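You operate a simulated robot arm through the tools that you are given. There is no shell and no other tool. Be economical: measure what you need, move in short steps, check, and stop when the job is done.

The job below is to be done with a simulated robot arm. You get a single attempt, and the scene is never put back.

## Task
Test the door lamp on the jig and sort it: Good or Reject.
Fine: plug it in and pull it out with the tester off, and leave the tester off; the lamps on the cart stay.

Only the result counts: the job must be done as asked and must still hold three seconds after the hand-in. Knocking over, shifting, dropping, spilling or breaking anything else fails it.

## Robot
A 7-joint arm with a two-finger parallel gripper, fixed in place. Base frame: the origin is at the foot of the arm, x ahead of it, y to its left, z up; the work surface is at about z = 16. Lengths are in mm, angles in degrees, forces in N, time in s.
With the tool pointing down near the work surface it reaches from about 240 to 620 mm from the base axis. Its first joint turns from -66.0 to 66.0 degrees. Payload 2.6 kg.
Tool frame: the origin (TCP) lies between the finger pads and is the grasp point; the fingertips stand 30 mm ahead of it; z points along the fingers, y is the line along which they close. The gripper opens to 94 mm. The fingers are 28 mm wide and 10 mm thick; the gripper's body (50 by 96 mm) begins 55 mm behind the TCP.
Orientation is that of the tool frame in the base frame, as [roll, pitch, yaw] about the fixed x, y, z axes, in that order (R = Rz(yaw) Ry(pitch) Rx(roll)). With the fingers straight down and closing along the base's y, the tool's x points along the base's -x, its y along +y and its z along -z.

## Interface
- The arm moves only by the tool nudge_tool. Its argument "motion" is a list of rows, each a list of 7 numbers: the closure, from 0 (fully open) to 1 (shut), then the shift along the base's x, y, z in cm, then the turn, a rotation vector about the base's x, y, z in degrees. In form: [[gripper, x, y, z, rx, ry, rz], ...]. A call has 1 to 8 rows; each row is the pose to reach, as a shift and turn from the pose commanded when the call began. A row lasts 0.2 s, in which the tool goes at most 50 mm and 8.6 degrees; a call with a longer step from one row to the next is refused whole, and so is a gripper value outside its range. Where a pose cannot be reached the arm comes as near as it can. A force on the tool above 90 N (or 10 N above the force at the start of the call, whichever is more), or a blocked arm, ends the call early, and 0.2 s more pass. Each finger travels about 72 mm/s and halts on what it meets, pressing with about 35 N; the grip force reading is that of the motor and also rises with nothing between the fingers. The clock runs only during rows and for 0.2 s after the last one: add rows that repeat a pose to give the fingers time. The reply holds the time, the measured pose of the TCP, the force on the tool along the base axes, the opening and the grip force, in the units named above and with some noise.
- Cameras (640 x 400 px; columns grow to the right, rows downward): "scene" is fixed at [42.8, 435.3, 567.8]; the picture's right is [-0.71, -0.70, 0.00], its down [-0.38, 0.38, -0.84] and it looks along [0.59, -0.60, -0.54] (base axes); focal length 305 px, centre (320, 200). "wrist" rides on the gripper at [-37, 0, -58] in the tool frame; the picture's right is [0.00, -1.00, 0.00], its down [0.97, 0.00, -0.24] and it looks along [0.24, 0.00, 0.97] (tool axes); focal length 218 px, centre (320, 200). There is no depth. A picture from a camera that has moved, and an enlarged one, comes with that camera's place and axes in the base frame and with its lens.
- capture(camera): a new picture of that camera. It takes no simulated time.
- inspect(camera, box): a new picture of the part [left, top, right, bottom] of that camera's present view, enlarged. It takes no simulated time.
- hand_in(): hands the job in; it is judged then, once.

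Go step by step. Nothing tells you positions but the pictures and the camera data: compare them with the known pose of the tool, close in by small moves and look again before you grip or let go. The budget is 120 turns and 76 pictures, counting those below and the enlarged ones. Unless the task says otherwise, let go and move clear before handing in, and close with one line.

The tools are called after "Emit:" by a JSON object that holds its "api" and its "payload". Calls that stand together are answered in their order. nudge_tool: Moves the arm, as the interface text tells. Its arguments: {"type":"object","properties":{"motion":{"type":"array"}},"required":["motion"]} The other tools are called the same way: capture (camera) takes a picture; inspect (camera, box) takes an enlarged picture of a part of a camera's view; hand_in () hands the job in.

At the start:

```text
t: 0.0
tool_pos: [353.1, -72.3, 416.8]
orientation: [-179.9, 0.0, 180.0]
contact_force: [0.4, -0.4, -0.6]
opening: 94.3
grasp_force: 0.0
```

scene: 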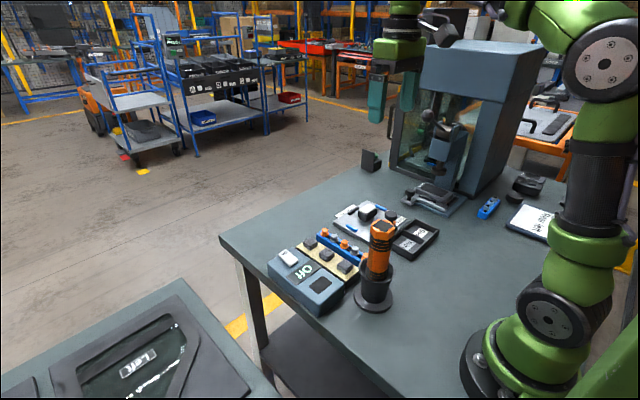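
wrist: 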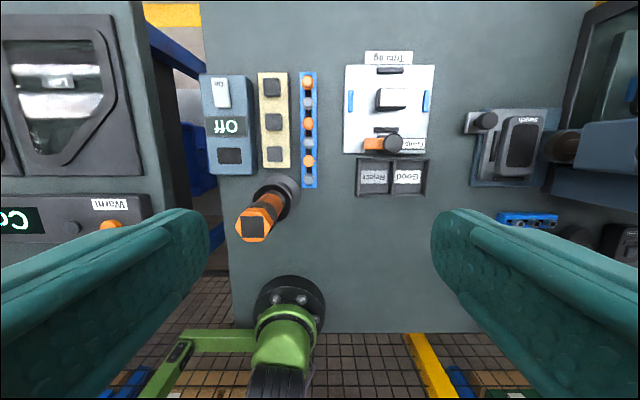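

I see a table with a tester box labelled "Off", a white jig plate, a Good/Reject tray and other items. I will look closer before moving.

Emit:
{"api": "inspect", "payload": {"camera": "wrist", "box": [190, 40, 450, 210]}}

Emit:
{"api": "inspect", "payload": {"camera": "scene", "box": [250, 180, 450, 320]}}

Emit:
{"api": "inspect", "payload": {"camera": "wrist", "box": [330, 40, 450, 210]}}

Emit:
{"api": "inspect", "payload": {"camera": "scene", "box": [360, 60, 580, 240]}}

```text
2.35 times, centred on (320, 125) of wrist
camera zoom: at [391.0, -72.5, 474.5], right [0.0, -1.0, 0.0], down [-0.97, 0.0, 0.24], along [-0.24, 0.0, -0.97], focal length 514 px, centre (320, 376)
```

zoom: 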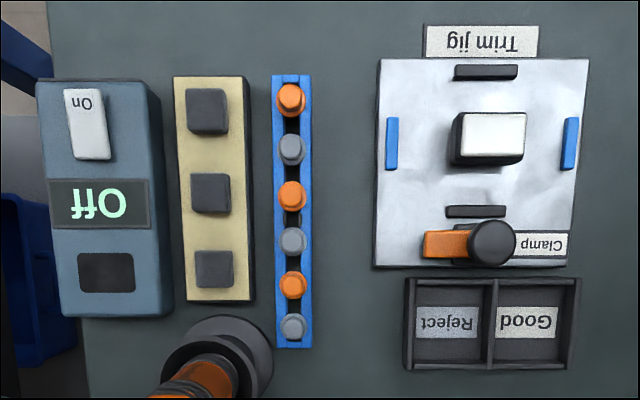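

```text
2.86 times, centred on (350, 250) of scene
camera zoom: at [42.8, 435.3, 567.8], right [-0.71, -0.7, 0.0], down [-0.38, 0.38, -0.84], along [0.59, -0.6, -0.54], focal length 873 px, centre (234, 57)
```

zoom: 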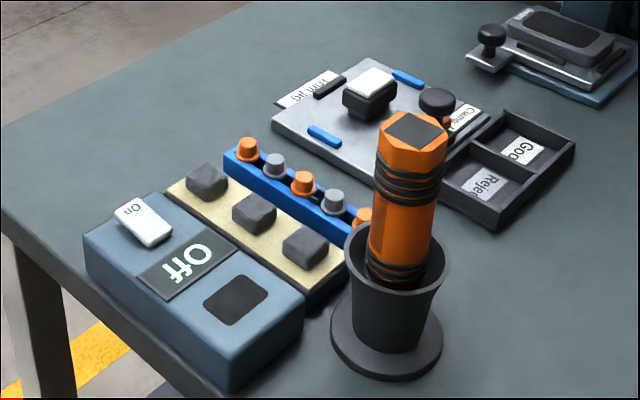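

```text
2.35 times, centred on (390, 125) of wrist
camera zoom: at [391.0, -72.5, 474.5], right [0.0, -1.0, 0.0], down [-0.97, 0.0, 0.24], along [-0.24, 0.0, -0.97], focal length 514 px, centre (155, 376)
```

zoom: 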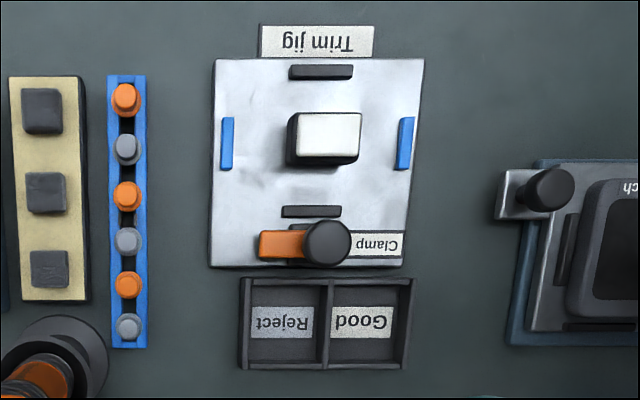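

```text
2.22 times, centred on (470, 150) of scene
camera zoom: at [42.8, 435.3, 567.8], right [-0.71, -0.7, 0.0], down [-0.38, 0.38, -0.84], along [0.59, -0.6, -0.54], focal length 679 px, centre (-13, 311)
```

zoom: 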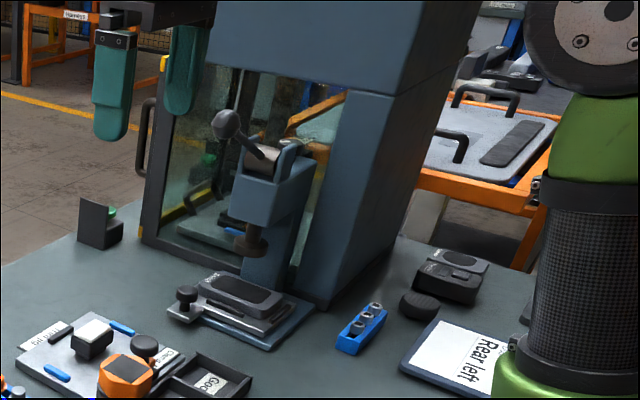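

The lamp appears to sit on the Trim jig near (477,-205), the tester near (400,97) and the tray near (331,-220). I will move above the jig for a closer view.

Emit:
{"api": "nudge_tool", "payload": {"motion": [[0, 1.5, -4, -3, 0, 0, 0], [0, 3, -8, -6, 0, 0, 0], [0, 4.5, -11, -9, 0, 0, 0], [0, 5, -13.3, -13, 0, 0, 0], [0, 5, -13.3, -17, 0, 0, 0], [0, 5, -13.3, -17, 0, 0, 0]]}}

Emit:
{"api": "capture", "payload": {"camera": "wrist"}}

Emit:
{"api": "inspect", "payload": {"camera": "scene", "box": [310, 180, 450, 270]}}

```text
refused: row 1 steps farther than a row can; nothing moved
```

```text
69 pictures are left
camera wrist: at [391.0, -72.5, 474.5], right [0.0, -1.0, 0.0], down [-0.97, 0.0, 0.24], along [-0.24, 0.0, -0.97], focal length 218 px, centre (320, 200)
```

wrist: 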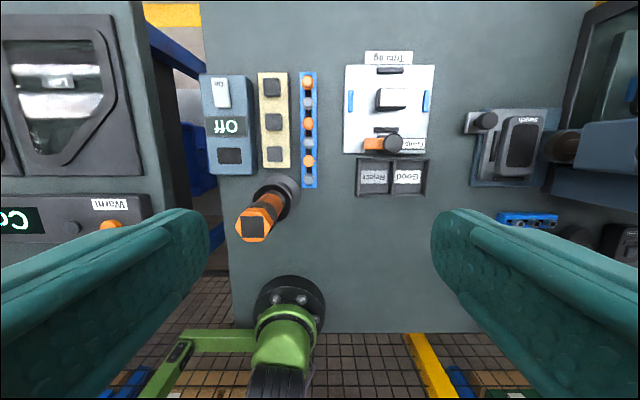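

```text
4.44 times, centred on (380, 225) of scene
camera zoom: at [42.8, 435.3, 567.8], right [-0.71, -0.7, 0.0], down [-0.38, 0.38, -0.84], along [0.59, -0.6, -0.54], focal length 1358 px, centre (53, 89)
```

zoom: 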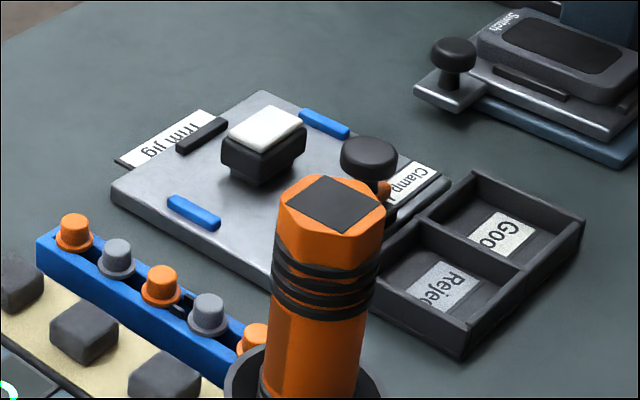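

The step was just over 50 mm, so I will redo it with smaller steps.

Emit:
{"api": "nudge_tool", "payload": {"motion": [[0, 1, -3.5, -2.5, 0, 0, 0], [0, 2, -7, -5, 0, 0, 0], [0, 3, -10, -8, 0, 0, 0], [0, 4, -12.5, -11.5, 0, 0, 0], [0, 4, -13.3, -15, 0, 0, 0], [0, 4, -13.3, -17, 0, 0, 0]]}}

Emit:
{"api": "capture", "payload": {"camera": "wrist"}}

```text
t: 1.4
tool_pos: [392.8, -204.4, 246.5]
orientation: [-179.9, 0.0, 180.0]
contact_force: [-0.6, -0.2, 0.2]
opening: 94.0
grasp_force: 0.0
```

```text
67 pictures are left
camera wrist: at [430.4, -203.7, 304.8], right [0.0, -1.0, 0.0], down [-0.97, 0.0, 0.24], along [-0.24, 0.0, -0.97], focal length 218 px, centre (320, 200)
```

wrist: 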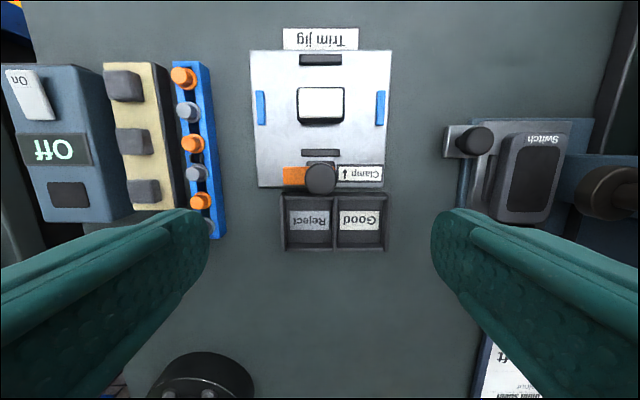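

Emit:
{"api": "inspect", "payload": {"camera": "wrist", "box": [240, 20, 400, 120]}}

Emit:
{"api": "inspect", "payload": {"camera": "wrist", "box": [240, 140, 400, 260]}}

Emit:
{"api": "inspect", "payload": {"camera": "wrist", "box": [0, 50, 240, 240]}}

```text
4.00 times, centred on (320, 70) of wrist
camera zoom: at [430.4, -203.7, 304.8], right [0.0, -1.0, 0.0], down [-0.97, 0.0, 0.24], along [-0.24, 0.0, -0.97], focal length 873 px, centre (320, 720)
```

zoom: 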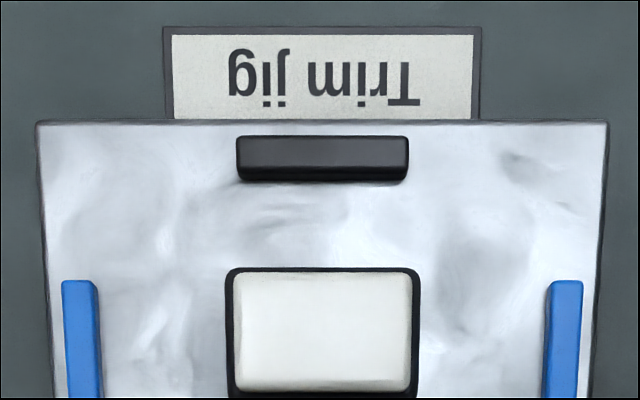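

```text
3.33 times, centred on (320, 200) of wrist
camera zoom: at [430.4, -203.7, 304.8], right [0.0, -1.0, 0.0], down [-0.97, 0.0, 0.24], along [-0.24, 0.0, -0.97], focal length 728 px, centre (320, 200)
```

zoom: 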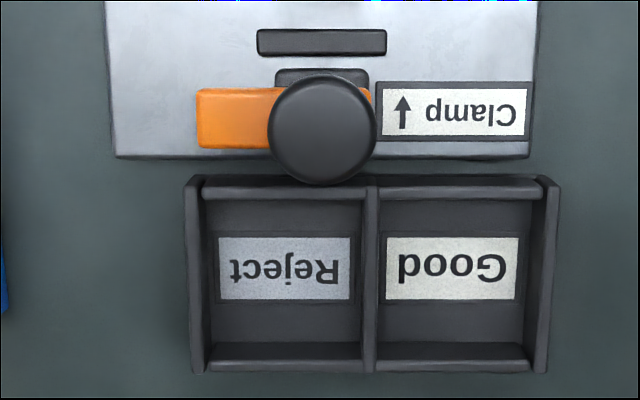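

```text
2.11 times, centred on (120, 145) of wrist
camera zoom: at [430.4, -203.7, 304.8], right [0.0, -1.0, 0.0], down [-0.97, 0.0, 0.24], along [-0.24, 0.0, -0.97], focal length 460 px, centre (741, 316)
```

zoom: 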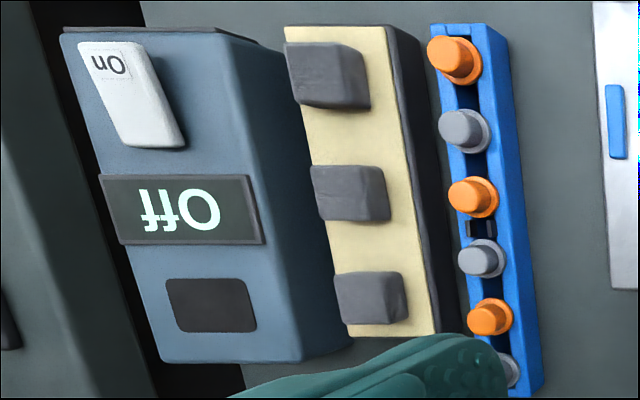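

The tester's dark recess may be the socket. I will move towards the tester and the cart to look at them.

Emit:
{"api": "nudge_tool", "payload": {"motion": [[0, 0, 3.5, 3.5, 0, 0, 0], [0, 0, 7.5, 6, 0, 0, 0], [0, 0, 12, 6, 0, 0, 0], [0, 0, 16.5, 6, 0, 0, 0], [0, 0, 21, 6, 0, 0, 0], [0, 0, 25.5, 6, 0, 0, 0], [0, -1, 30, 5, 0, 0, 0], [0, -1, 30, 5, 0, 0, 0]]}}

Emit:
{"api": "capture", "payload": {"camera": "wrist"}}

```text
t: 3.2
tool_pos: [383.7, 96.2, 294.4]
orientation: [-180.0, 0.0, 180.0]
contact_force: [-0.8, -0.3, -0.5]
opening: 94.2
grasp_force: 0.1
```

```text
63 pictures are left
camera wrist: at [420.0, 96.6, 353.2], right [0.0, -1.0, 0.0], down [-0.97, 0.0, 0.24], along [-0.24, 0.0, -0.97], focal length 218 px, centre (320, 200)
```

wrist: 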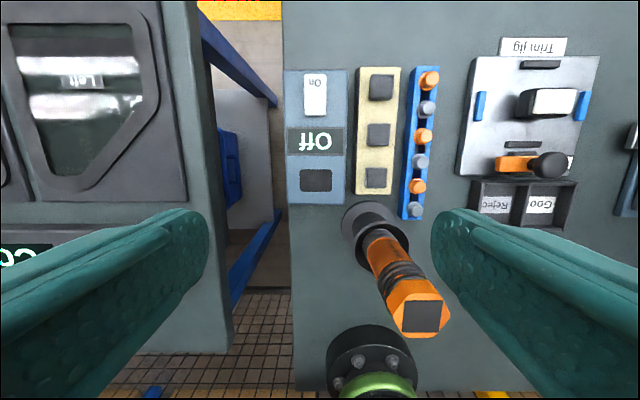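

Emit:
{"api": "inspect", "payload": {"camera": "wrist", "box": [280, 60, 440, 220]}}

Emit:
{"api": "inspect", "payload": {"camera": "wrist", "box": [450, 30, 610, 240]}}

Emit:
{"api": "inspect", "payload": {"camera": "scene", "box": [0, 280, 260, 400]}}

Emit:
{"api": "inspect", "payload": {"camera": "wrist", "box": [0, 0, 240, 280]}}

```text
2.50 times, centred on (360, 140) of wrist
camera zoom: at [420.0, 96.6, 353.2], right [0.0, -1.0, 0.0], down [-0.97, 0.0, 0.24], along [-0.24, 0.0, -0.97], focal length 546 px, centre (220, 350)
```

zoom: 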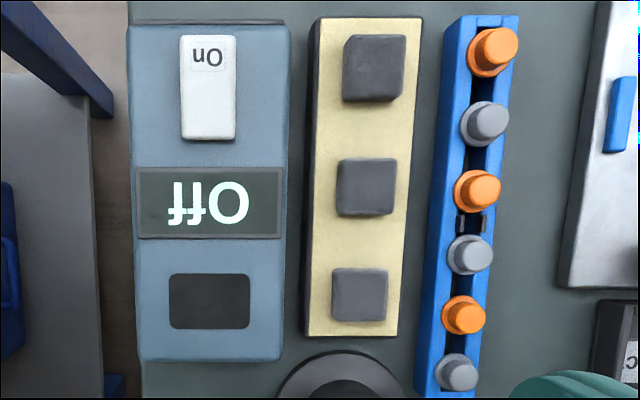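

```text
1.90 times, centred on (530, 135) of wrist
camera zoom: at [420.0, 96.6, 353.2], right [0.0, -1.0, 0.0], down [-0.97, 0.0, 0.24], along [-0.24, 0.0, -0.97], focal length 416 px, centre (-80, 324)
```

zoom: 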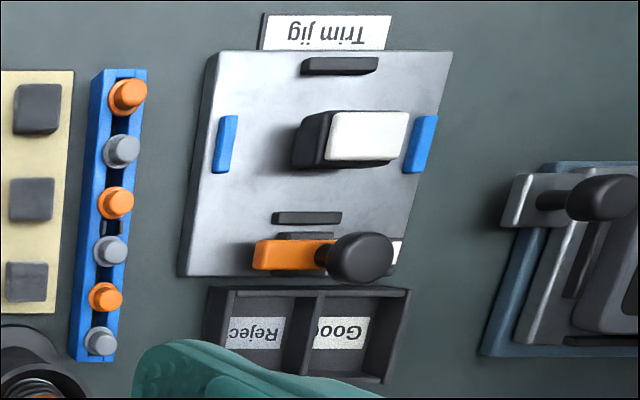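

```text
2.46 times, centred on (130, 340) of scene
camera zoom: at [42.8, 435.3, 567.8], right [-0.71, -0.7, 0.0], down [-0.38, 0.38, -0.84], along [0.59, -0.6, -0.54], focal length 752 px, centre (788, -145)
```

zoom: 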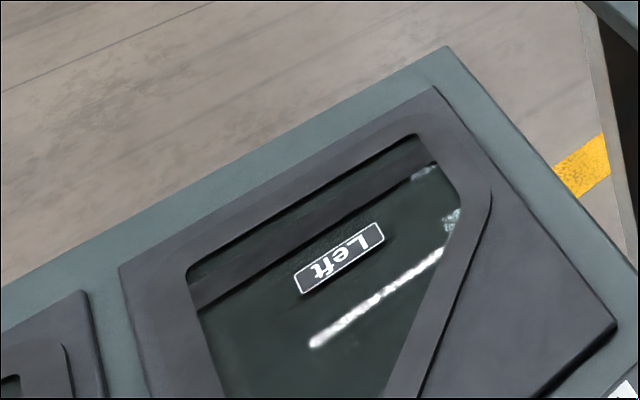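

```text
1.43 times, centred on (120, 140) of wrist
camera zoom: at [420.0, 96.6, 353.2], right [0.0, -1.0, 0.0], down [-0.97, 0.0, 0.24], along [-0.24, 0.0, -0.97], focal length 312 px, centre (606, 286)
```

zoom: 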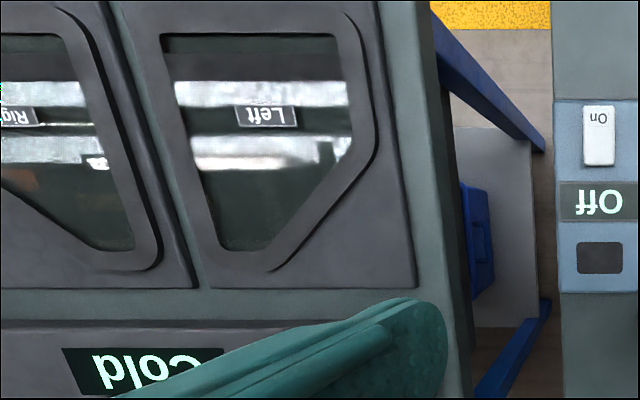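

The lamp top is at about (475,-204,52), with the long side along y and about 49 mm long. I will return above it with the fingers partly closed so they clear the blue stops.

Emit:
{"api": "nudge_tool", "payload": {"motion": [[0.1, 1, -4.5, 0, 0, 0, 0], [0.2, 2, -9, 0, 0, 0, 0], [0.25, 3, -13.5, 0, 0, 0, 0], [0.25, 4, -18, 0, 0, 0, 0], [0.25, 5.5, -22.5, 0, 0, 0, 0], [0.25, 7.5, -26.5, -2, 0, 0, 0], [0.25, 9.1, -30, -5, 0, 0, 0], [0.25, 9.1, -30, -9.5, 0, 0, 0]]}}

Emit:
{"api": "nudge_tool", "payload": {"motion": [[0.25, 0, 0, -4, 0, 0, 0], [0.25, 0, 0, -8, 0, 0, 0], [0.25, 0, 0, -8, 0, 0, 0]]}}

Emit:
{"api": "capture", "payload": {"camera": "wrist"}}

Emit:
{"api": "inspect", "payload": {"camera": "scene", "box": [290, 130, 450, 270]}}

```text
t: 5.0
tool_pos: [470.8, -206.7, 201.1]
orientation: [-179.9, 0.0, -180.0]
contact_force: [-0.8, 0.0, 0.3]
opening: 70.7
grasp_force: 0.1
```

```text
t: 5.8
tool_pos: [470.7, -209.5, 120.6]
orientation: [180.0, 0.0, 180.0]
contact_force: [0.3, 0.1, -0.7]
opening: 70.6
grasp_force: 0.0
```

```text
58 pictures are left
camera wrist: at [507.6, -208.5, 179.7], right [0.0, -1.0, 0.0], down [-0.97, 0.0, 0.24], along [-0.24, 0.0, -0.97], focal length 218 px, centre (320, 200)
```

wrist: 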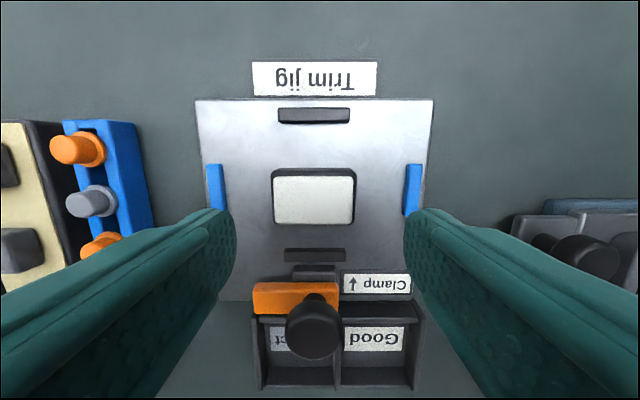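

```text
2.86 times, centred on (370, 200) of scene
camera zoom: at [42.8, 435.3, 567.8], right [-0.71, -0.7, 0.0], down [-0.38, 0.38, -0.84], along [0.59, -0.6, -0.54], focal length 873 px, centre (177, 200)
```

zoom: 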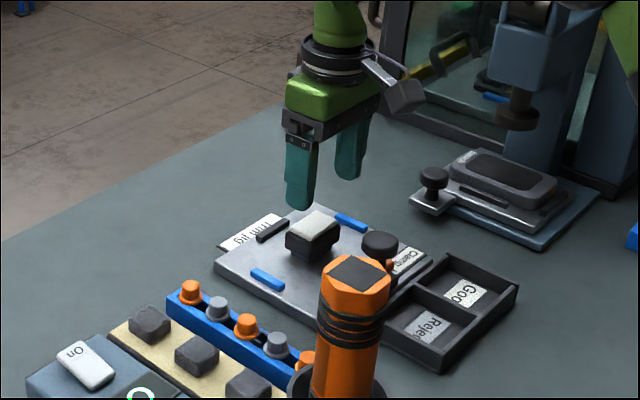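

The lamp centre reads about (476,-204.6), so I will correct by +5 mm in x and y, then descend to about z=78 and look again.

Emit:
{"api": "nudge_tool", "payload": {"motion": [[0.25, 0.5, 0.5, -1, 0, 0, 0], [0.25, 0.5, 0.5, -3, 0, 0, 0], [0.25, 0.5, 0.5, -4.2, 0, 0, 0], [0.25, 0.5, 0.5, -4.2, 0, 0, 0]]}}

Emit:
{"api": "capture", "payload": {"camera": "wrist"}}

Emit:
{"api": "inspect", "payload": {"camera": "scene", "box": [325, 180, 425, 250]}}

```text
t: 6.8
tool_pos: [477.0, -203.0, 80.5]
orientation: [-180.0, 0.0, 180.0]
contact_force: [0.7, 0.4, 0.3]
opening: 70.5
grasp_force: 0.1
```

```text
56 pictures are left
camera wrist: at [514.5, -201.6, 137.8], right [0.0, -1.0, 0.0], down [-0.97, 0.0, 0.24], along [-0.24, 0.0, -0.97], focal length 218 px, centre (320, 200)
```

wrist: 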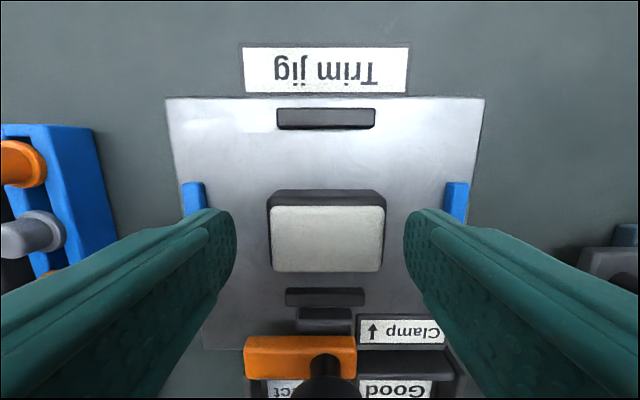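

```text
5.71 times, centred on (375, 215) of scene
camera zoom: at [42.8, 435.3, 567.8], right [-0.71, -0.7, 0.0], down [-0.38, 0.38, -0.84], along [0.59, -0.6, -0.54], focal length 1745 px, centre (6, 114)
```

zoom: 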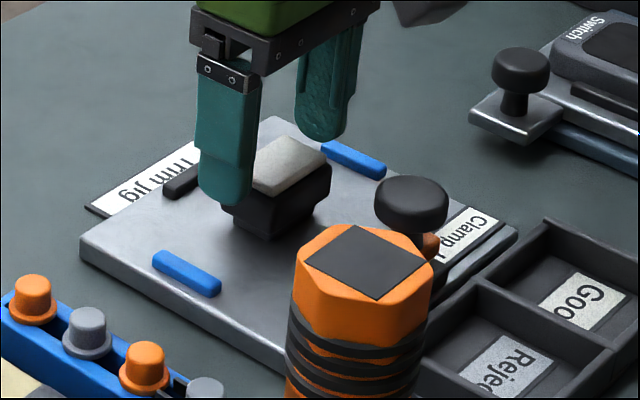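

The lamp has a wider lens collar over a narrower lower body, which is the plug. I will descend and grip the collar.

Emit:
{"api": "nudge_tool", "payload": {"motion": [[0.25, 0, -0.15, -0.7, 0, 0, 0], [0.25, 0, -0.15, -1.4, 0, 0, 0], [0.25, 0, -0.15, -1.4, 0, 0, 0], [0.6, 0, -0.15, -1.4, 0, 0, 0], [0.6, 0, -0.15, -1.4, 0, 0, 0], [0.6, 0, -0.15, -1.4, 0, 0, 0]]}}

Emit:
{"api": "capture", "payload": {"camera": "wrist"}}

```text
t: 8.2
tool_pos: [479.2, -203.5, 66.0]
orientation: [-179.9, 0.0, 179.9]
contact_force: [0.4, -0.2, 0.2]
opening: 52.7
grasp_force: 35.0
```

```text
54 pictures are left
camera wrist: at [516.2, -202.9, 124.0], right [0.0, -1.0, 0.0], down [-0.97, 0.0, 0.24], along [-0.24, 0.0, -0.97], focal length 218 px, centre (320, 200)
```

wrist: 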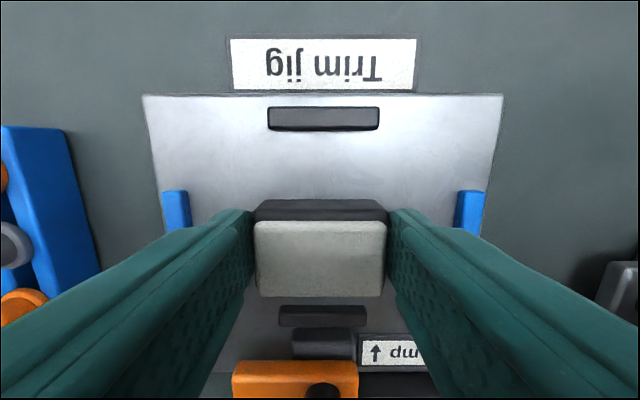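

The lamp is gripped at 52.7 mm opening. I will lift it slowly and check its shape.

Emit:
{"api": "nudge_tool", "payload": {"motion": [[0.6, 0, 0, 0.7, 0, 0, 0], [0.6, 0, 0, 1.5, 0, 0, 0], [0.6, 0, 0, 4, 0, 0, 0], [0.6, 0, 0, 8, 0, 0, 0], [0.6, 0, 0, 12, 0, 0, 0], [0.6, 0, 0, 12, 0, 0, 0]]}}

Emit:
{"api": "inspect", "payload": {"camera": "scene", "box": [325, 130, 425, 250]}}

Emit:
{"api": "capture", "payload": {"camera": "wrist"}}

```text
t: 9.6
tool_pos: [478.8, -200.9, 187.4]
orientation: [180.0, 0.0, 180.0]
contact_force: [0.8, 0.0, -1.2]
opening: 37.8
grasp_force: 0.2
```

```text
3.33 times, centred on (375, 190) of scene
camera zoom: at [42.8, 435.3, 567.8], right [-0.71, -0.7, 0.0], down [-0.38, 0.38, -0.84], along [0.59, -0.6, -0.54], focal length 1018 px, centre (137, 233)
```

zoom: 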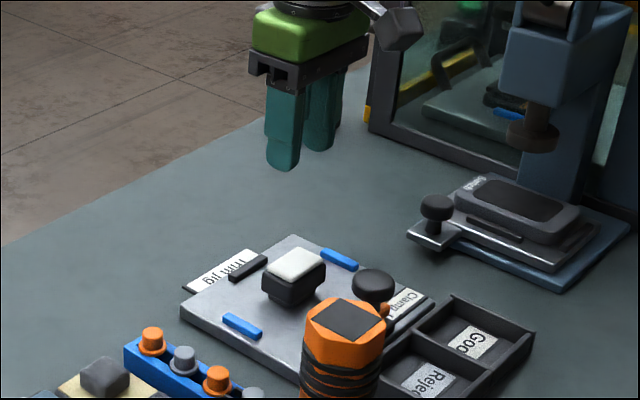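

```text
52 pictures are left
camera wrist: at [516.3, -199.7, 245.6], right [0.0, -1.0, 0.0], down [-0.97, 0.0, 0.24], along [-0.24, 0.0, -0.97], focal length 218 px, centre (320, 200)
```

wrist: 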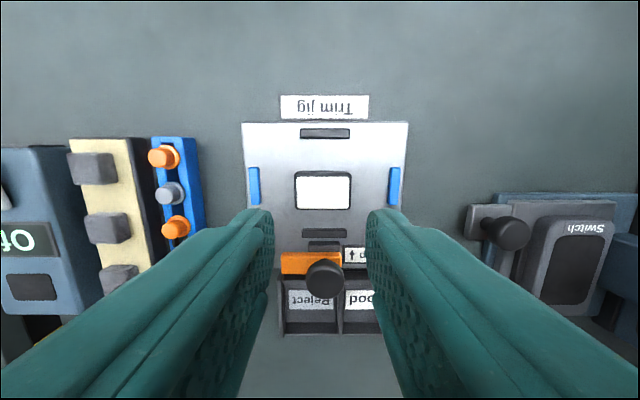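

The fingers slid off, so the lamp is held, probably by the clamp. I will look at the clamp closely.

Emit:
{"api": "inspect", "payload": {"camera": "wrist", "box": [265, 160, 385, 340]}}

Emit:
{"api": "nudge_tool", "payload": {"motion": [[0.6, -4, 0, 0, 0, 0, 0], [0.6, -8, 0, 0, 0, 0, 0], [0.6, -12, 0, 0, 0, 0, 0], [0.6, -12, 0, 0, 0, 0, 0]]}}

Emit:
{"api": "capture", "payload": {"camera": "wrist"}}

```text
2.22 times, centred on (325, 250) of wrist
camera zoom: at [516.3, -199.7, 245.6], right [0.0, -1.0, 0.0], down [-0.97, 0.0, 0.24], along [-0.24, 0.0, -0.97], focal length 485 px, centre (309, 89)
```

zoom: 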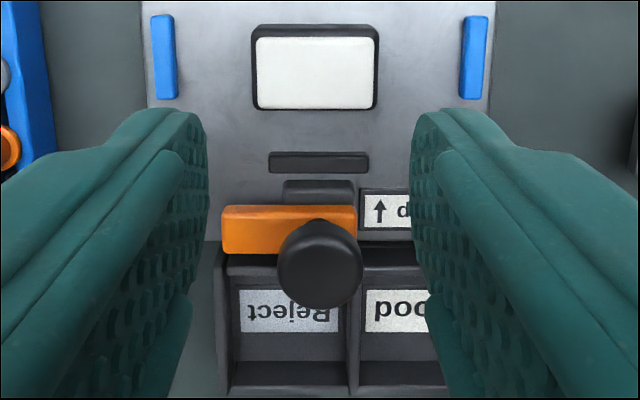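

```text
t: 10.6
tool_pos: [358.8, -202.9, 183.3]
orientation: [-180.0, 0.0, -180.0]
contact_force: [0.2, -0.3, -0.1]
opening: 37.8
grasp_force: 0.0
```

```text
50 pictures are left
camera wrist: at [396.6, -201.9, 241.4], right [0.0, -1.0, 0.0], down [-0.97, 0.0, 0.24], along [-0.24, 0.0, -0.97], focal length 218 px, centre (320, 200)
```

wrist: 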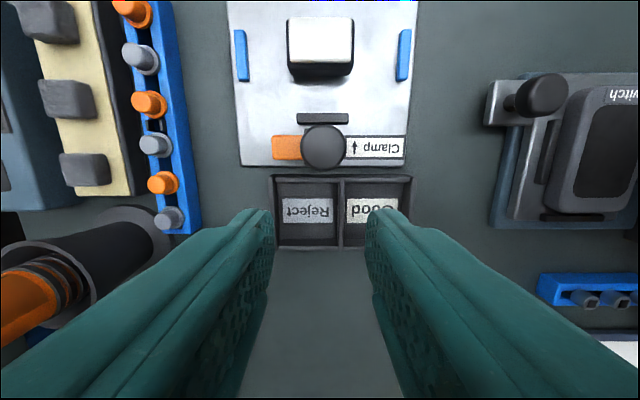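

The knob is at about (396,-205,65), standing on an orange bar. I will tilt the camera to look at the clamp and lamp from the +y side.

Emit:
{"api": "nudge_tool", "payload": {"motion": [[0.6, 4, 1, 0, -8, 0, 0], [0.6, 8, 2.5, 0, -16, 0, 0], [0.6, 8, 4, 0, -24, 0, 0], [0.6, 8, 5.5, -1, -32, 0, 0], [0.6, 8, 7, -3, -40, 0, 0], [0.6, 8, 7, -4, -45, 0, 0], [0.6, 8, 7, -4, -45, 0, 0]]}}

Emit:
{"api": "capture", "payload": {"camera": "wrist"}}

Emit:
{"api": "inspect", "payload": {"camera": "wrist", "box": [240, 80, 400, 280]}}

```text
t: 12.2
tool_pos: [440.1, -131.9, 144.3]
orientation: [-134.9, 0.0, -179.9]
contact_force: [1.1, 0.0, 0.0]
opening: 37.5
grasp_force: 0.0
```

```text
49 pictures are left
camera wrist: at [477.8, -91.6, 185.1], right [0.0, -0.71, 0.71], down [-0.97, 0.17, 0.17], along [-0.24, -0.69, -0.69], focal length 218 px, centre (320, 200)
```

wrist: 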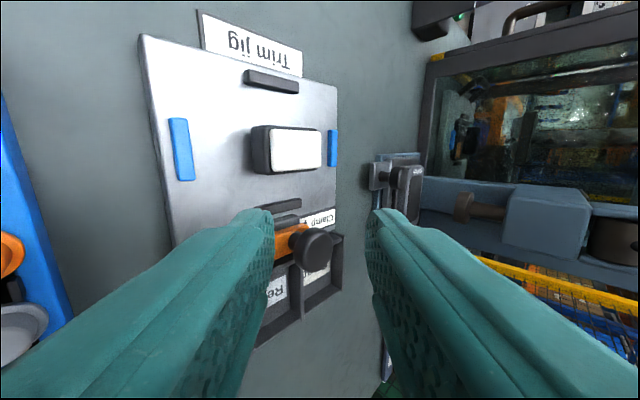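

```text
2.00 times, centred on (320, 180) of wrist
camera zoom: at [477.8, -91.6, 185.1], right [0.0, -0.71, 0.71], down [-0.97, 0.17, 0.17], along [-0.24, -0.69, -0.69], focal length 436 px, centre (320, 240)
```

zoom: 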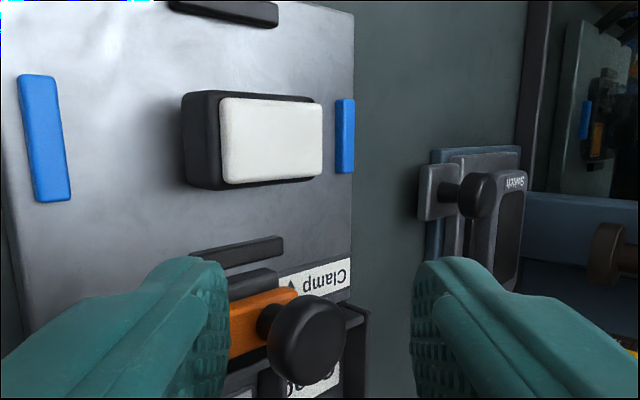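

The fingers hide the clamp, so I will open them and look again.

Emit:
{"api": "nudge_tool", "payload": {"motion": [[0.3, -1, -1.5, 0, 0, 0, 0], [0, -2, -3, 0, 0, 0, 0], [0, -2, -3, 0, 0, 0, 0], [0, -2, -3, 0, 0, 0, 0]]}}

Emit:
{"api": "inspect", "payload": {"camera": "wrist", "box": [220, 80, 420, 280]}}

```text
t: 13.2
tool_pos: [419.0, -164.2, 143.1]
orientation: [-135.0, -0.1, -180.0]
contact_force: [-0.3, -0.1, 0.4]
opening: 94.0
grasp_force: 0.0
```

```text
2.00 times, centred on (320, 180) of wrist
camera zoom: at [456.7, -122.4, 184.3], right [0.0, -0.71, 0.71], down [-0.97, 0.17, 0.17], along [-0.24, -0.69, -0.69], focal length 436 px, centre (320, 240)
```

zoom: 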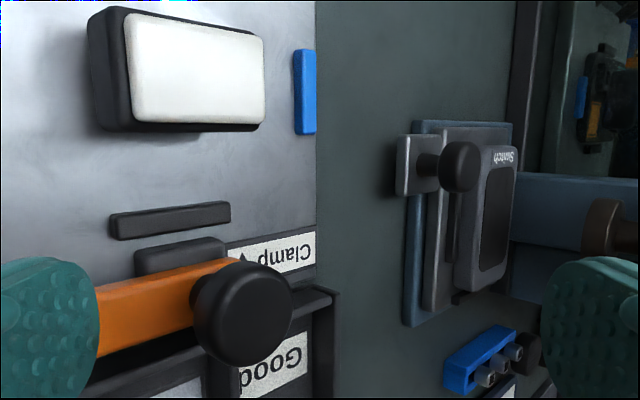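

I will go vertical again for a close top view of the clamp.

Emit:
{"api": "nudge_tool", "payload": {"motion": [[0, -1, -1, 0, 8, 0, 0], [0, -2, -2, 0, 16, 0, 0], [0, -3, -2.5, 0, 24, 0, 0], [0, -3.5, -3, 0, 32, 0, 0], [0, -4, -3.5, 0, 40, 0, 0], [0, -4, -4, 0, 45, 0, 0], [0, -4, -4, -2.5, 45, 0, 0], [0, -4, -4, -2.5, 45, 0, 0]]}}

Emit:
{"api": "capture", "payload": {"camera": "wrist"}}

Emit:
{"api": "inspect", "payload": {"camera": "wrist", "box": [220, 60, 440, 240]}}

```text
t: 15.0
tool_pos: [380.0, -200.8, 119.5]
orientation: [180.0, 0.0, 180.0]
contact_force: [-0.7, 0.2, 0.3]
opening: 94.0
grasp_force: 0.0
```

```text
46 pictures are left
camera wrist: at [416.7, -200.7, 177.5], right [0.0, -1.0, 0.0], down [-0.97, 0.0, 0.24], along [-0.24, 0.0, -0.97], focal length 218 px, centre (320, 200)
```

wrist: 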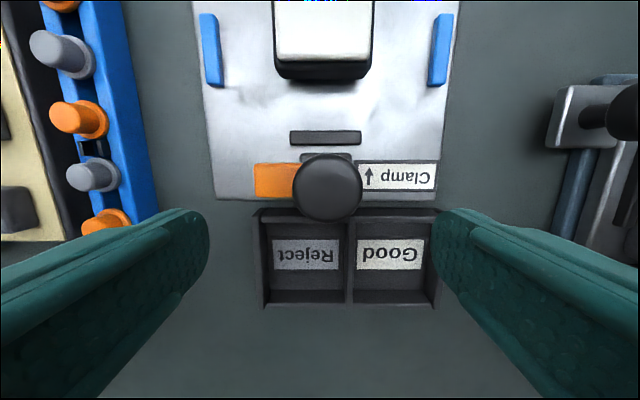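

```text
2.22 times, centred on (330, 150) of wrist
camera zoom: at [416.7, -200.7, 177.5], right [0.0, -1.0, 0.0], down [-0.97, 0.0, 0.24], along [-0.24, 0.0, -0.97], focal length 485 px, centre (298, 311)
```

zoom: 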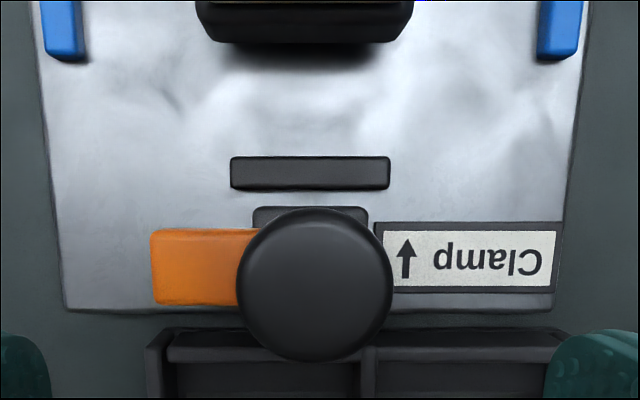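

The mechanism is still unclear, so I will take a lower side view from +y.

Emit:
{"api": "nudge_tool", "payload": {"motion": [[0, 2, 1, 2, -8, 0, 0], [0, 4, 2, 3, -16, 0, 0], [0, 5, 3, 3, -24, 0, 0], [0, 5, 4, 3, -32, 0, 0], [0, 5, 5, 2, -40, 0, 0], [0, 5, 6, 1, -48, 0, 0], [0, 5, 6, 0, -56, 0, 0], [0, 5, 6, -0.5, -62, 0, 0]]}}

Emit:
{"api": "capture", "payload": {"camera": "wrist"}}

Emit:
{"api": "inspect", "payload": {"camera": "wrist", "box": [180, 120, 420, 300]}}

```text
t: 16.8
tool_pos: [429.7, -142.4, 115.8]
orientation: [-117.9, 0.1, -179.9]
contact_force: [0.0, 1.0, 0.2]
opening: 94.0
grasp_force: 0.0
```

```text
44 pictures are left
camera wrist: at [467.3, -91.1, 142.7], right [0.0, -0.47, 0.88], down [-0.97, 0.21, 0.11], along [-0.24, -0.86, -0.45], focal length 218 px, centre (320, 200)
```

wrist: 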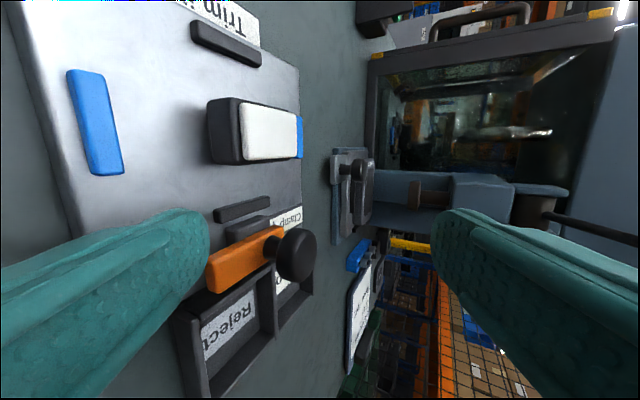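

```text
2.22 times, centred on (300, 210) of wrist
camera zoom: at [467.3, -91.1, 142.7], right [0.0, -0.47, 0.88], down [-0.97, 0.21, 0.11], along [-0.24, -0.86, -0.45], focal length 485 px, centre (364, 178)
```

zoom: 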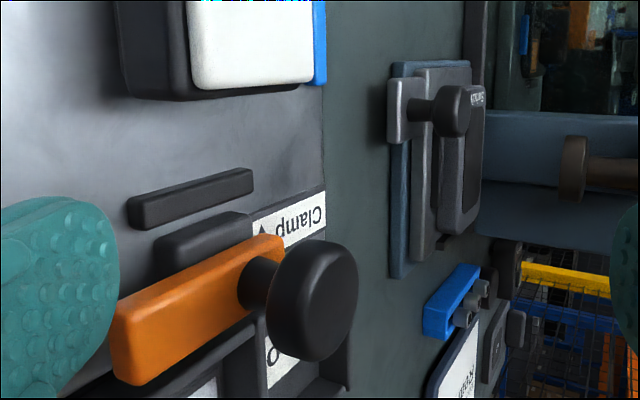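

The clamp is a lever, with the knob at its free end and the arrow pointing +x for clamping, so I expect it is clamped and must go -x. I will go vertical above the knob, grip it and pull gently towards -x.

Emit:
{"api": "nudge_tool", "payload": {"motion": [[0, 0, -0.5, 1, 8, 0, 0], [0, -0.5, -1, 2, 16, 0, 0], [0.1, -1, -2, 3, 24, 0, 0], [0.2, -1.5, -3, 3, 32, 0, 0], [0.3, -2, -4, 3, 40, 0, 0], [0.3, -2.5, -5, 3, 48, 0, 0], [0.3, -3, -6, 3, 56, 0, 0], [0.3, -3.4, -6.2, 3, 62, 0, 0]]}}

Emit:
{"api": "nudge_tool", "payload": {"motion": [[0.3, 0, 0, -2, 0, 0, 0], [0.3, 0, 0, -4, 0, 0, 0], [0.3, 0, 0, -4, 0, 0, 0]]}}

Emit:
{"api": "capture", "payload": {"camera": "wrist"}}

```text
t: 18.6
tool_pos: [396.3, -204.1, 146.4]
orientation: [179.9, 0.1, 180.0]
contact_force: [0.1, -0.4, 0.9]
opening: 65.7
grasp_force: 0.1
```

```text
t: 19.4
tool_pos: [394.8, -204.1, 105.9]
orientation: [180.0, 0.0, -180.0]
contact_force: [-0.6, -0.3, -0.2]
opening: 65.9
grasp_force: 0.1
```

```text
42 pictures are left
camera wrist: at [432.9, -203.7, 164.2], right [0.0, -1.0, 0.0], down [-0.97, 0.0, 0.24], along [-0.24, 0.0, -0.97], focal length 218 px, centre (320, 200)
```

wrist: 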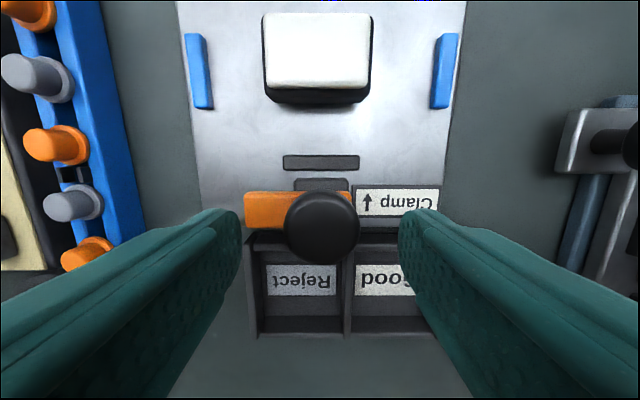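

The knob is centred between the fingers. I will descend to z≈84, grip it, and pull 8 mm towards -x.

Emit:
{"api": "nudge_tool", "payload": {"motion": [[0.3, 0, 0, -1.2, 0, 0, 0], [0.3, 0, 0, -2.2, 0, 0, 0], [0.7, 0, 0, -2.2, 0, 0, 0], [0.75, 0, 0, -2.2, 0, 0, 0], [0.75, 0, 0, -2.2, 0, 0, 0]]}}

Emit:
{"api": "nudge_tool", "payload": {"motion": [[0.75, -0.4, 0, 0, 0, 0, 0], [0.75, -0.8, 0, 0, 0, 0, 0], [0.75, -0.8, 0, 0, 0, 0, 0]]}}

Emit:
{"api": "capture", "payload": {"camera": "wrist"}}

```text
t: 20.6
tool_pos: [396.5, -205.8, 83.6]
orientation: [-179.9, 0.1, -180.0]
contact_force: [1.4, -3.9, -2.7]
opening: 35.8
grasp_force: 44.7
```

```text
t: 21.4
tool_pos: [390.6, -205.2, 83.8]
orientation: [-179.6, 0.5, -179.8]
contact_force: [28.6, -11.9, -11.9]
opening: 34.9
grasp_force: 45.1
```

```text
41 pictures are left
camera wrist: at [427.7, -203.9, 143.1], right [0.0, -1.0, 0.01], down [-0.97, 0.0, 0.23], along [-0.23, -0.01, -0.97], focal length 218 px, centre (320, 200)
```

wrist: 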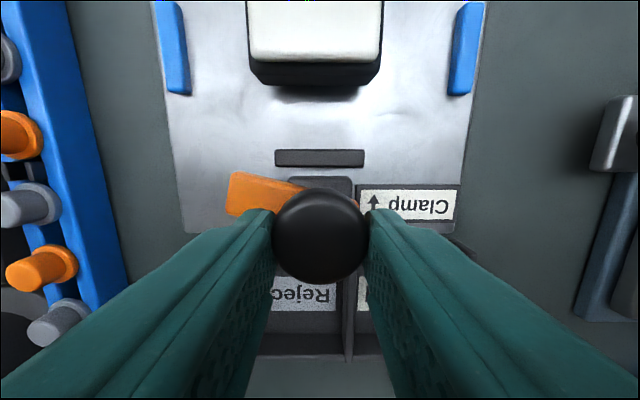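

The lever rotated, with the knob moving -x and the bar turning about a pivot near its middle. I will continue along an arc and watch the force.

Emit:
{"api": "nudge_tool", "payload": {"motion": [[0.75, -0.3, 0.2, 0, 0, 0, 0], [0.75, -0.6, 0.4, 0, 0, 0, 0], [0.75, -0.6, 0.4, 0, 0, 0, 0]]}}

Emit:
{"api": "capture", "payload": {"camera": "wrist"}}

```text
t: 22.2
tool_pos: [386.1, -203.6, 85.8]
orientation: [-179.1, 1.1, -179.6]
contact_force: [40.6, -24.8, -8.5]
opening: 34.8
grasp_force: 45.3
```

```text
40 pictures are left
camera wrist: at [423.4, -203.1, 144.4], right [0.01, -1.0, 0.02], down [-0.98, 0.0, 0.22], along [-0.22, -0.02, -0.97], focal length 218 px, centre (320, 200)
```

wrist: 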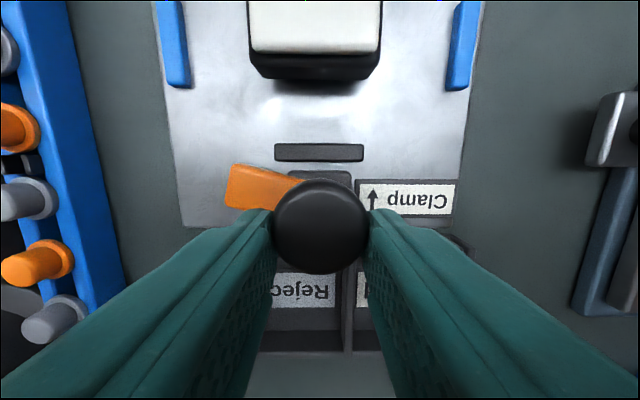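

The resistance is probably the knob twisting in my fixed grip. I will turn the gripper along with the lever.

Emit:
{"api": "nudge_tool", "payload": {"motion": [[0.75, 0, 0, 0, 0, 0, -8], [0.75, 0, 0, 0, 0, 0, -16], [0.75, -0.05, 0.1, 0, 0, 0, -24], [0.75, -0.2, 0.3, 0, 0, 0, -32], [0.75, -0.3, 0.5, 0, 0, 0, -40], [0.75, -0.3, 0.5, 0, 0, 0, -40]]}}

Emit:
{"api": "capture", "payload": {"camera": "wrist"}}

```text
t: 23.6
tool_pos: [384.4, -197.1, 86.3]
orientation: [179.9, 1.3, 140.4]
contact_force: [44.6, -12.4, -6.8]
opening: 34.7
grasp_force: 45.1
```

```text
39 pictures are left
camera wrist: at [412.9, -219.4, 145.1], right [-0.64, -0.77, 0.0], down [-0.75, 0.62, 0.22], along [-0.17, 0.14, -0.98], focal length 218 px, centre (320, 200)
```

wrist: 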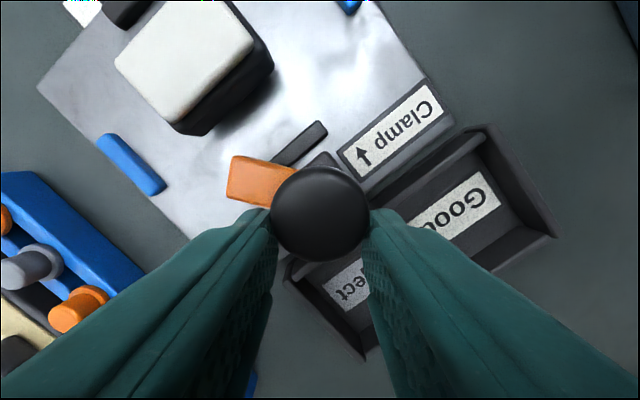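

The lever is now at roughly 50° and still moving, so I will continue the arc.

Emit:
{"api": "nudge_tool", "payload": {"motion": [[0.75, -0.05, 0.3, 0, 0, 0, -8], [0.75, -0.1, 0.6, 0, 0, 0, -16], [0.75, -0.1, 0.9, 0, 0, 0, -24], [0.75, -0.1, 1.2, 0, 0, 0, -32], [0.75, -0.1, 1.2, 0, 0, 0, -32]]}}

Emit:
{"api": "capture", "payload": {"camera": "wrist"}}

```text
t: 24.8
tool_pos: [378.8, -179.4, 84.5]
orientation: [179.7, -0.3, 108.3]
contact_force: [7.8, 27.2, 7.7]
opening: 32.0
grasp_force: 7.5
```

```text
38 pictures are left
camera wrist: at [390.3, -214.7, 140.7], right [-0.95, -0.31, 0.0], down [-0.3, 0.92, 0.25], along [-0.07, 0.23, -0.97], focal length 218 px, centre (320, 200)
```

wrist: 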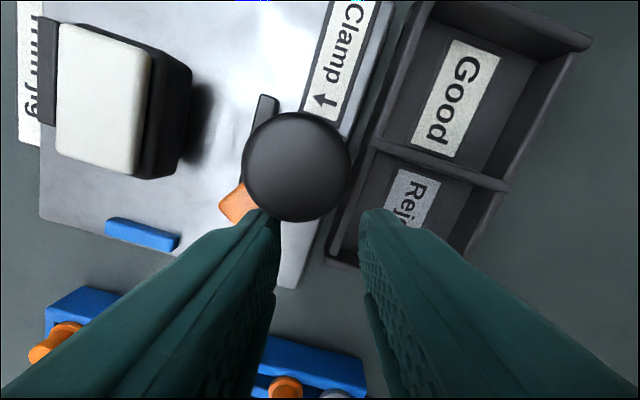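

The picture shows the knob is the pivot and stayed at (396,-206), while the orange pointer has turned about 40° clockwise. I will rise, re-centre on the knob with zero yaw and turn it in place.

Emit:
{"api": "nudge_tool", "payload": {"motion": [[0.75, 0, 0, 2, 0, 0, 0], [0.75, 0, 0, 4, 0, 0, 0], [0.3, 0, 0, 4, 0, 0, 8], [0.3, 0.5, -0.5, 4, 0, 0, 16], [0.3, 1, -1, 4, 0, 0, 24], [0.3, 1.2, -1.5, 4, 0, 0, 32], [0.3, 1.5, -2, 4, 0, 0, 40], [0.3, 1.7, -2.5, 4, 0, 0, 48]]}}

Emit:
{"api": "nudge_tool", "payload": {"motion": [[0.3, 0, 0, 0, 0, 0, 8], [0.3, 0, 0, 0, 0, 0, 16], [0.3, 0, 0, 0, 0, 0, 24], [0.3, 0, 0, 0, 0, 0, 24]]}}

Emit:
{"api": "capture", "payload": {"camera": "wrist"}}

```text
t: 26.6
tool_pos: [393.5, -206.3, 122.6]
orientation: [179.9, -0.1, 156.2]
contact_force: [1.1, 0.0, 0.5]
opening: 65.6
grasp_force: 0.0
```

```text
t: 27.6
tool_pos: [394.1, -207.7, 122.7]
orientation: [-179.9, 0.0, -179.9]
contact_force: [0.7, 0.3, 0.3]
opening: 65.9
grasp_force: 0.1
```

```text
37 pictures are left
camera wrist: at [431.7, -207.9, 181.3], right [0.0, -1.0, 0.0], down [-0.97, 0.0, 0.24], along [-0.24, 0.0, -0.97], focal length 218 px, centre (320, 200)
```

wrist: 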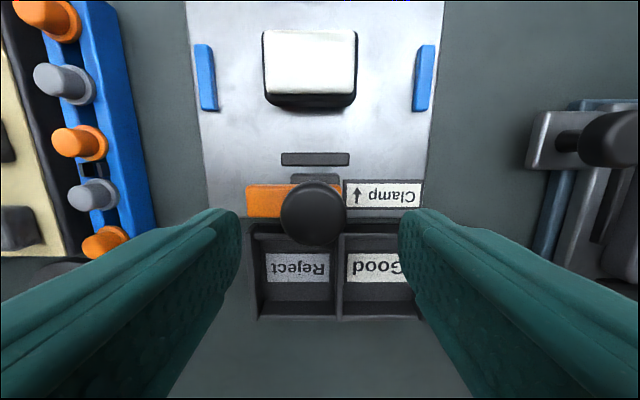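

The pointer sprang back to its original position, so it may be bistable. I will grip the knob centrally and turn it further clockwise.

Emit:
{"api": "nudge_tool", "payload": {"motion": [[0.3, 0.2, 0.35, -2, 0, 0, 0], [0.3, 0.2, 0.35, -4.0, 0, 0, 0], [0.3, 0.2, 0.35, -4.0, 0, 0, 0], [0.7, 0.2, 0.35, -4.0, 0, 0, 0], [0.75, 0.2, 0.35, -4.0, 0, 0, 0], [0.75, 0.2, 0.35, -4.0, 0, 0, 0]]}}

Emit:
{"api": "nudge_tool", "payload": {"motion": [[0.75, 0, 0, 0, 0, 0, -8], [0.75, 0, 0, 0, 0, 0, -16], [0.75, 0, 0, 0, 0, 0, -24], [0.75, 0, 0, 0, 0, 0, -32], [0.75, 0, 0, 0, 0, 0, -40], [0.75, 0, 0, 0, 0, 0, -48]]}}

Emit:
{"api": "capture", "payload": {"camera": "wrist"}}

```text
t: 29.0
tool_pos: [395.1, -205.2, 83.2]
orientation: [-179.9, -0.1, 180.0]
contact_force: [2.6, -10.4, -7.9]
opening: 35.7
grasp_force: 45.0
```

```text
t: 30.4
tool_pos: [395.4, -204.8, 83.8]
orientation: [-179.9, -0.2, 131.7]
contact_force: [-16.6, -6.8, -4.6]
opening: 35.9
grasp_force: 44.8
```

```text
36 pictures are left
camera wrist: at [420.2, -232.4, 141.5], right [-0.75, -0.66, 0.0], down [-0.64, 0.72, 0.24], along [-0.16, 0.18, -0.97], focal length 218 px, centre (320, 200)
```

wrist: 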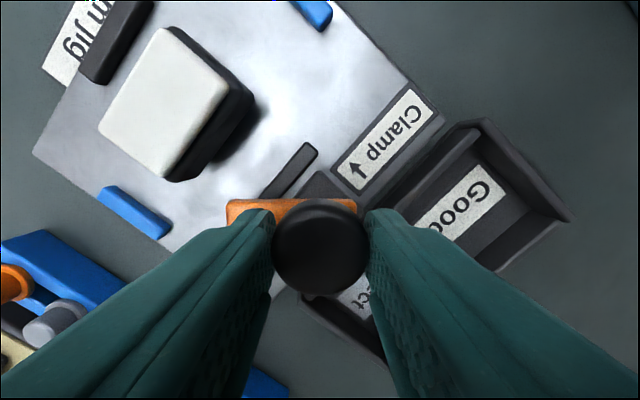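

The pointer turns with the gripper, so I will continue to about 90° clockwise.

Emit:
{"api": "nudge_tool", "payload": {"motion": [[0.75, 0, 0, 0, 0, 0, -8], [0.75, 0, 0, 0, 0, 0, -16], [0.75, 0, 0, 0, 0, 0, -24], [0.75, 0, 0, 0, 0, 0, -32], [0.75, 0, 0, 0, 0, 0, -40], [0.75, 0, 0, 0, 0, 0, -44], [0.75, 0, 0, 0, 0, 0, -44]]}}

Emit:
{"api": "capture", "payload": {"camera": "wrist"}}

```text
t: 32.0
tool_pos: [394.7, -205.8, 84.8]
orientation: [-179.7, 0.3, 88.0]
contact_force: [-32.0, -2.3, 10.2]
opening: 35.7
grasp_force: 44.7
```

```text
35 pictures are left
camera wrist: at [394.3, -241.8, 141.7], right [-1.0, 0.03, 0.0], down [0.04, 0.97, 0.24], along [0.0, 0.24, -0.97], focal length 218 px, centre (320, 200)
```

wrist: 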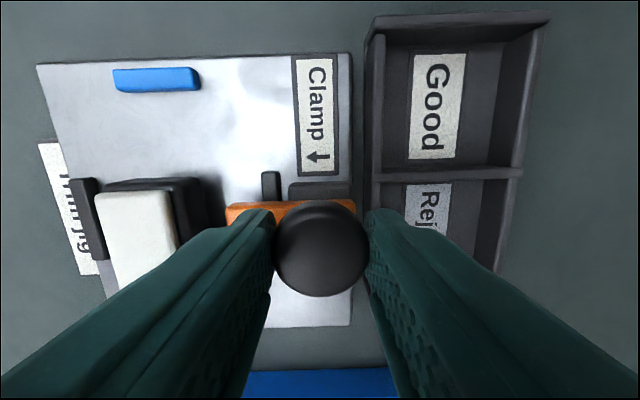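

The pointer now points +x, about 90° clockwise. I will open the fingers gently and see whether it stays.

Emit:
{"api": "nudge_tool", "payload": {"motion": [[0.5, 0, 0, 0, 0, 0, 0], [0.4, 0, 0, 0, 0, 0, 0], [0.4, 0, 0, 3, 0, 0, 0], [0.4, 0, 0, 5, 0, 0, 0], [0.4, 0, 0, 5, 0, 0, 0]]}}

Emit:
{"api": "capture", "payload": {"camera": "wrist"}}

```text
t: 33.2
tool_pos: [397.8, -204.0, 133.5]
orientation: [180.0, 0.1, 88.0]
contact_force: [-0.2, -0.1, 0.8]
opening: 56.5
grasp_force: 0.1
```

```text
34 pictures are left
camera wrist: at [396.0, -240.6, 192.6], right [-1.0, 0.03, 0.0], down [0.03, 0.97, 0.24], along [0.01, 0.24, -0.97], focal length 218 px, centre (320, 200)
```

wrist: 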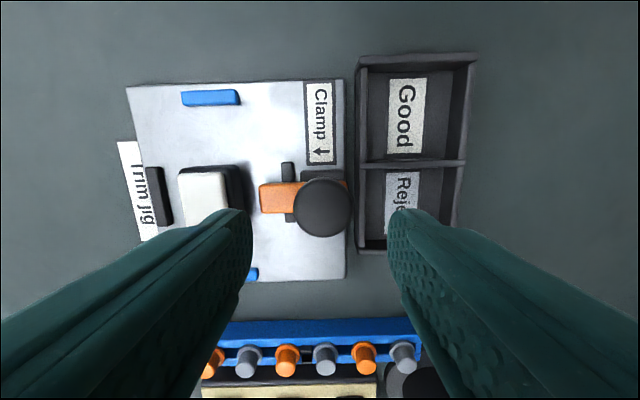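

The pointer stays, so the clamp is bistable. I will turn back to zero yaw, go over the lamp and test whether it lifts.

Emit:
{"api": "nudge_tool", "payload": {"motion": [[0.25, 0, 0, 1, 0, 0, 8], [0.25, 1, 0, 1, 0, 0, 16], [0.25, 2, 0, 1, 0, 0, 24], [0.25, 3, 0, 1, 0, 0, 32], [0.25, 4, 0, 1, 0, 0, 40], [0.25, 5, 0, 1, 0, 0, 48], [0.25, 6, 0, 1, 0, 0, 56], [0.25, 7, 0, 1, 0, 0, 64]]}}

Emit:
{"api": "nudge_tool", "payload": {"motion": [[0.25, 1, 0, 0, 0, 0, 8], [0.25, 1, 0, 0, 0, 0, 16], [0.25, 1, 0, 0, 0, 0, 24], [0.25, 1, 0, 0, 0, 0, 28], [0.25, 1, 0, -3, 0, 0, 28], [0.25, 1, 0, -6, 0, 0, 28], [0.25, 1, 0, -6, 0, 0, 28]]}}

Emit:
{"api": "capture", "payload": {"camera": "wrist"}}

```text
t: 35.0
tool_pos: [466.1, -205.7, 144.3]
orientation: [179.9, 0.0, 152.1]
contact_force: [0.1, 0.8, -0.1]
opening: 70.8
grasp_force: 0.1
```

```text
t: 36.6
tool_pos: [478.4, -204.8, 83.0]
orientation: [180.0, 0.0, 180.0]
contact_force: [-0.2, -0.1, 0.0]
opening: 70.5
grasp_force: 0.1
```

```text
33 pictures are left
camera wrist: at [515.5, -204.6, 140.7], right [0.0, -1.0, 0.0], down [-0.97, 0.0, 0.24], along [-0.24, 0.0, -0.97], focal length 218 px, centre (320, 200)
```

wrist: 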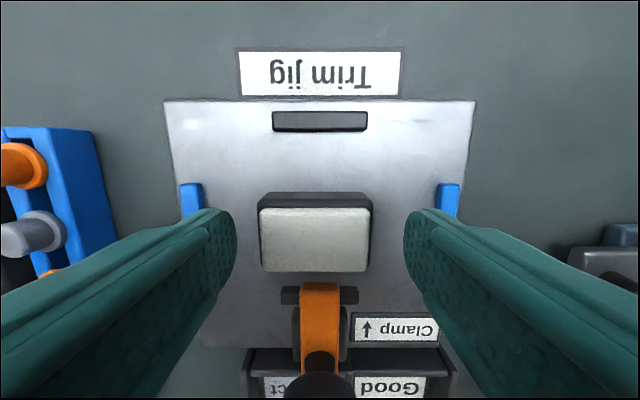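

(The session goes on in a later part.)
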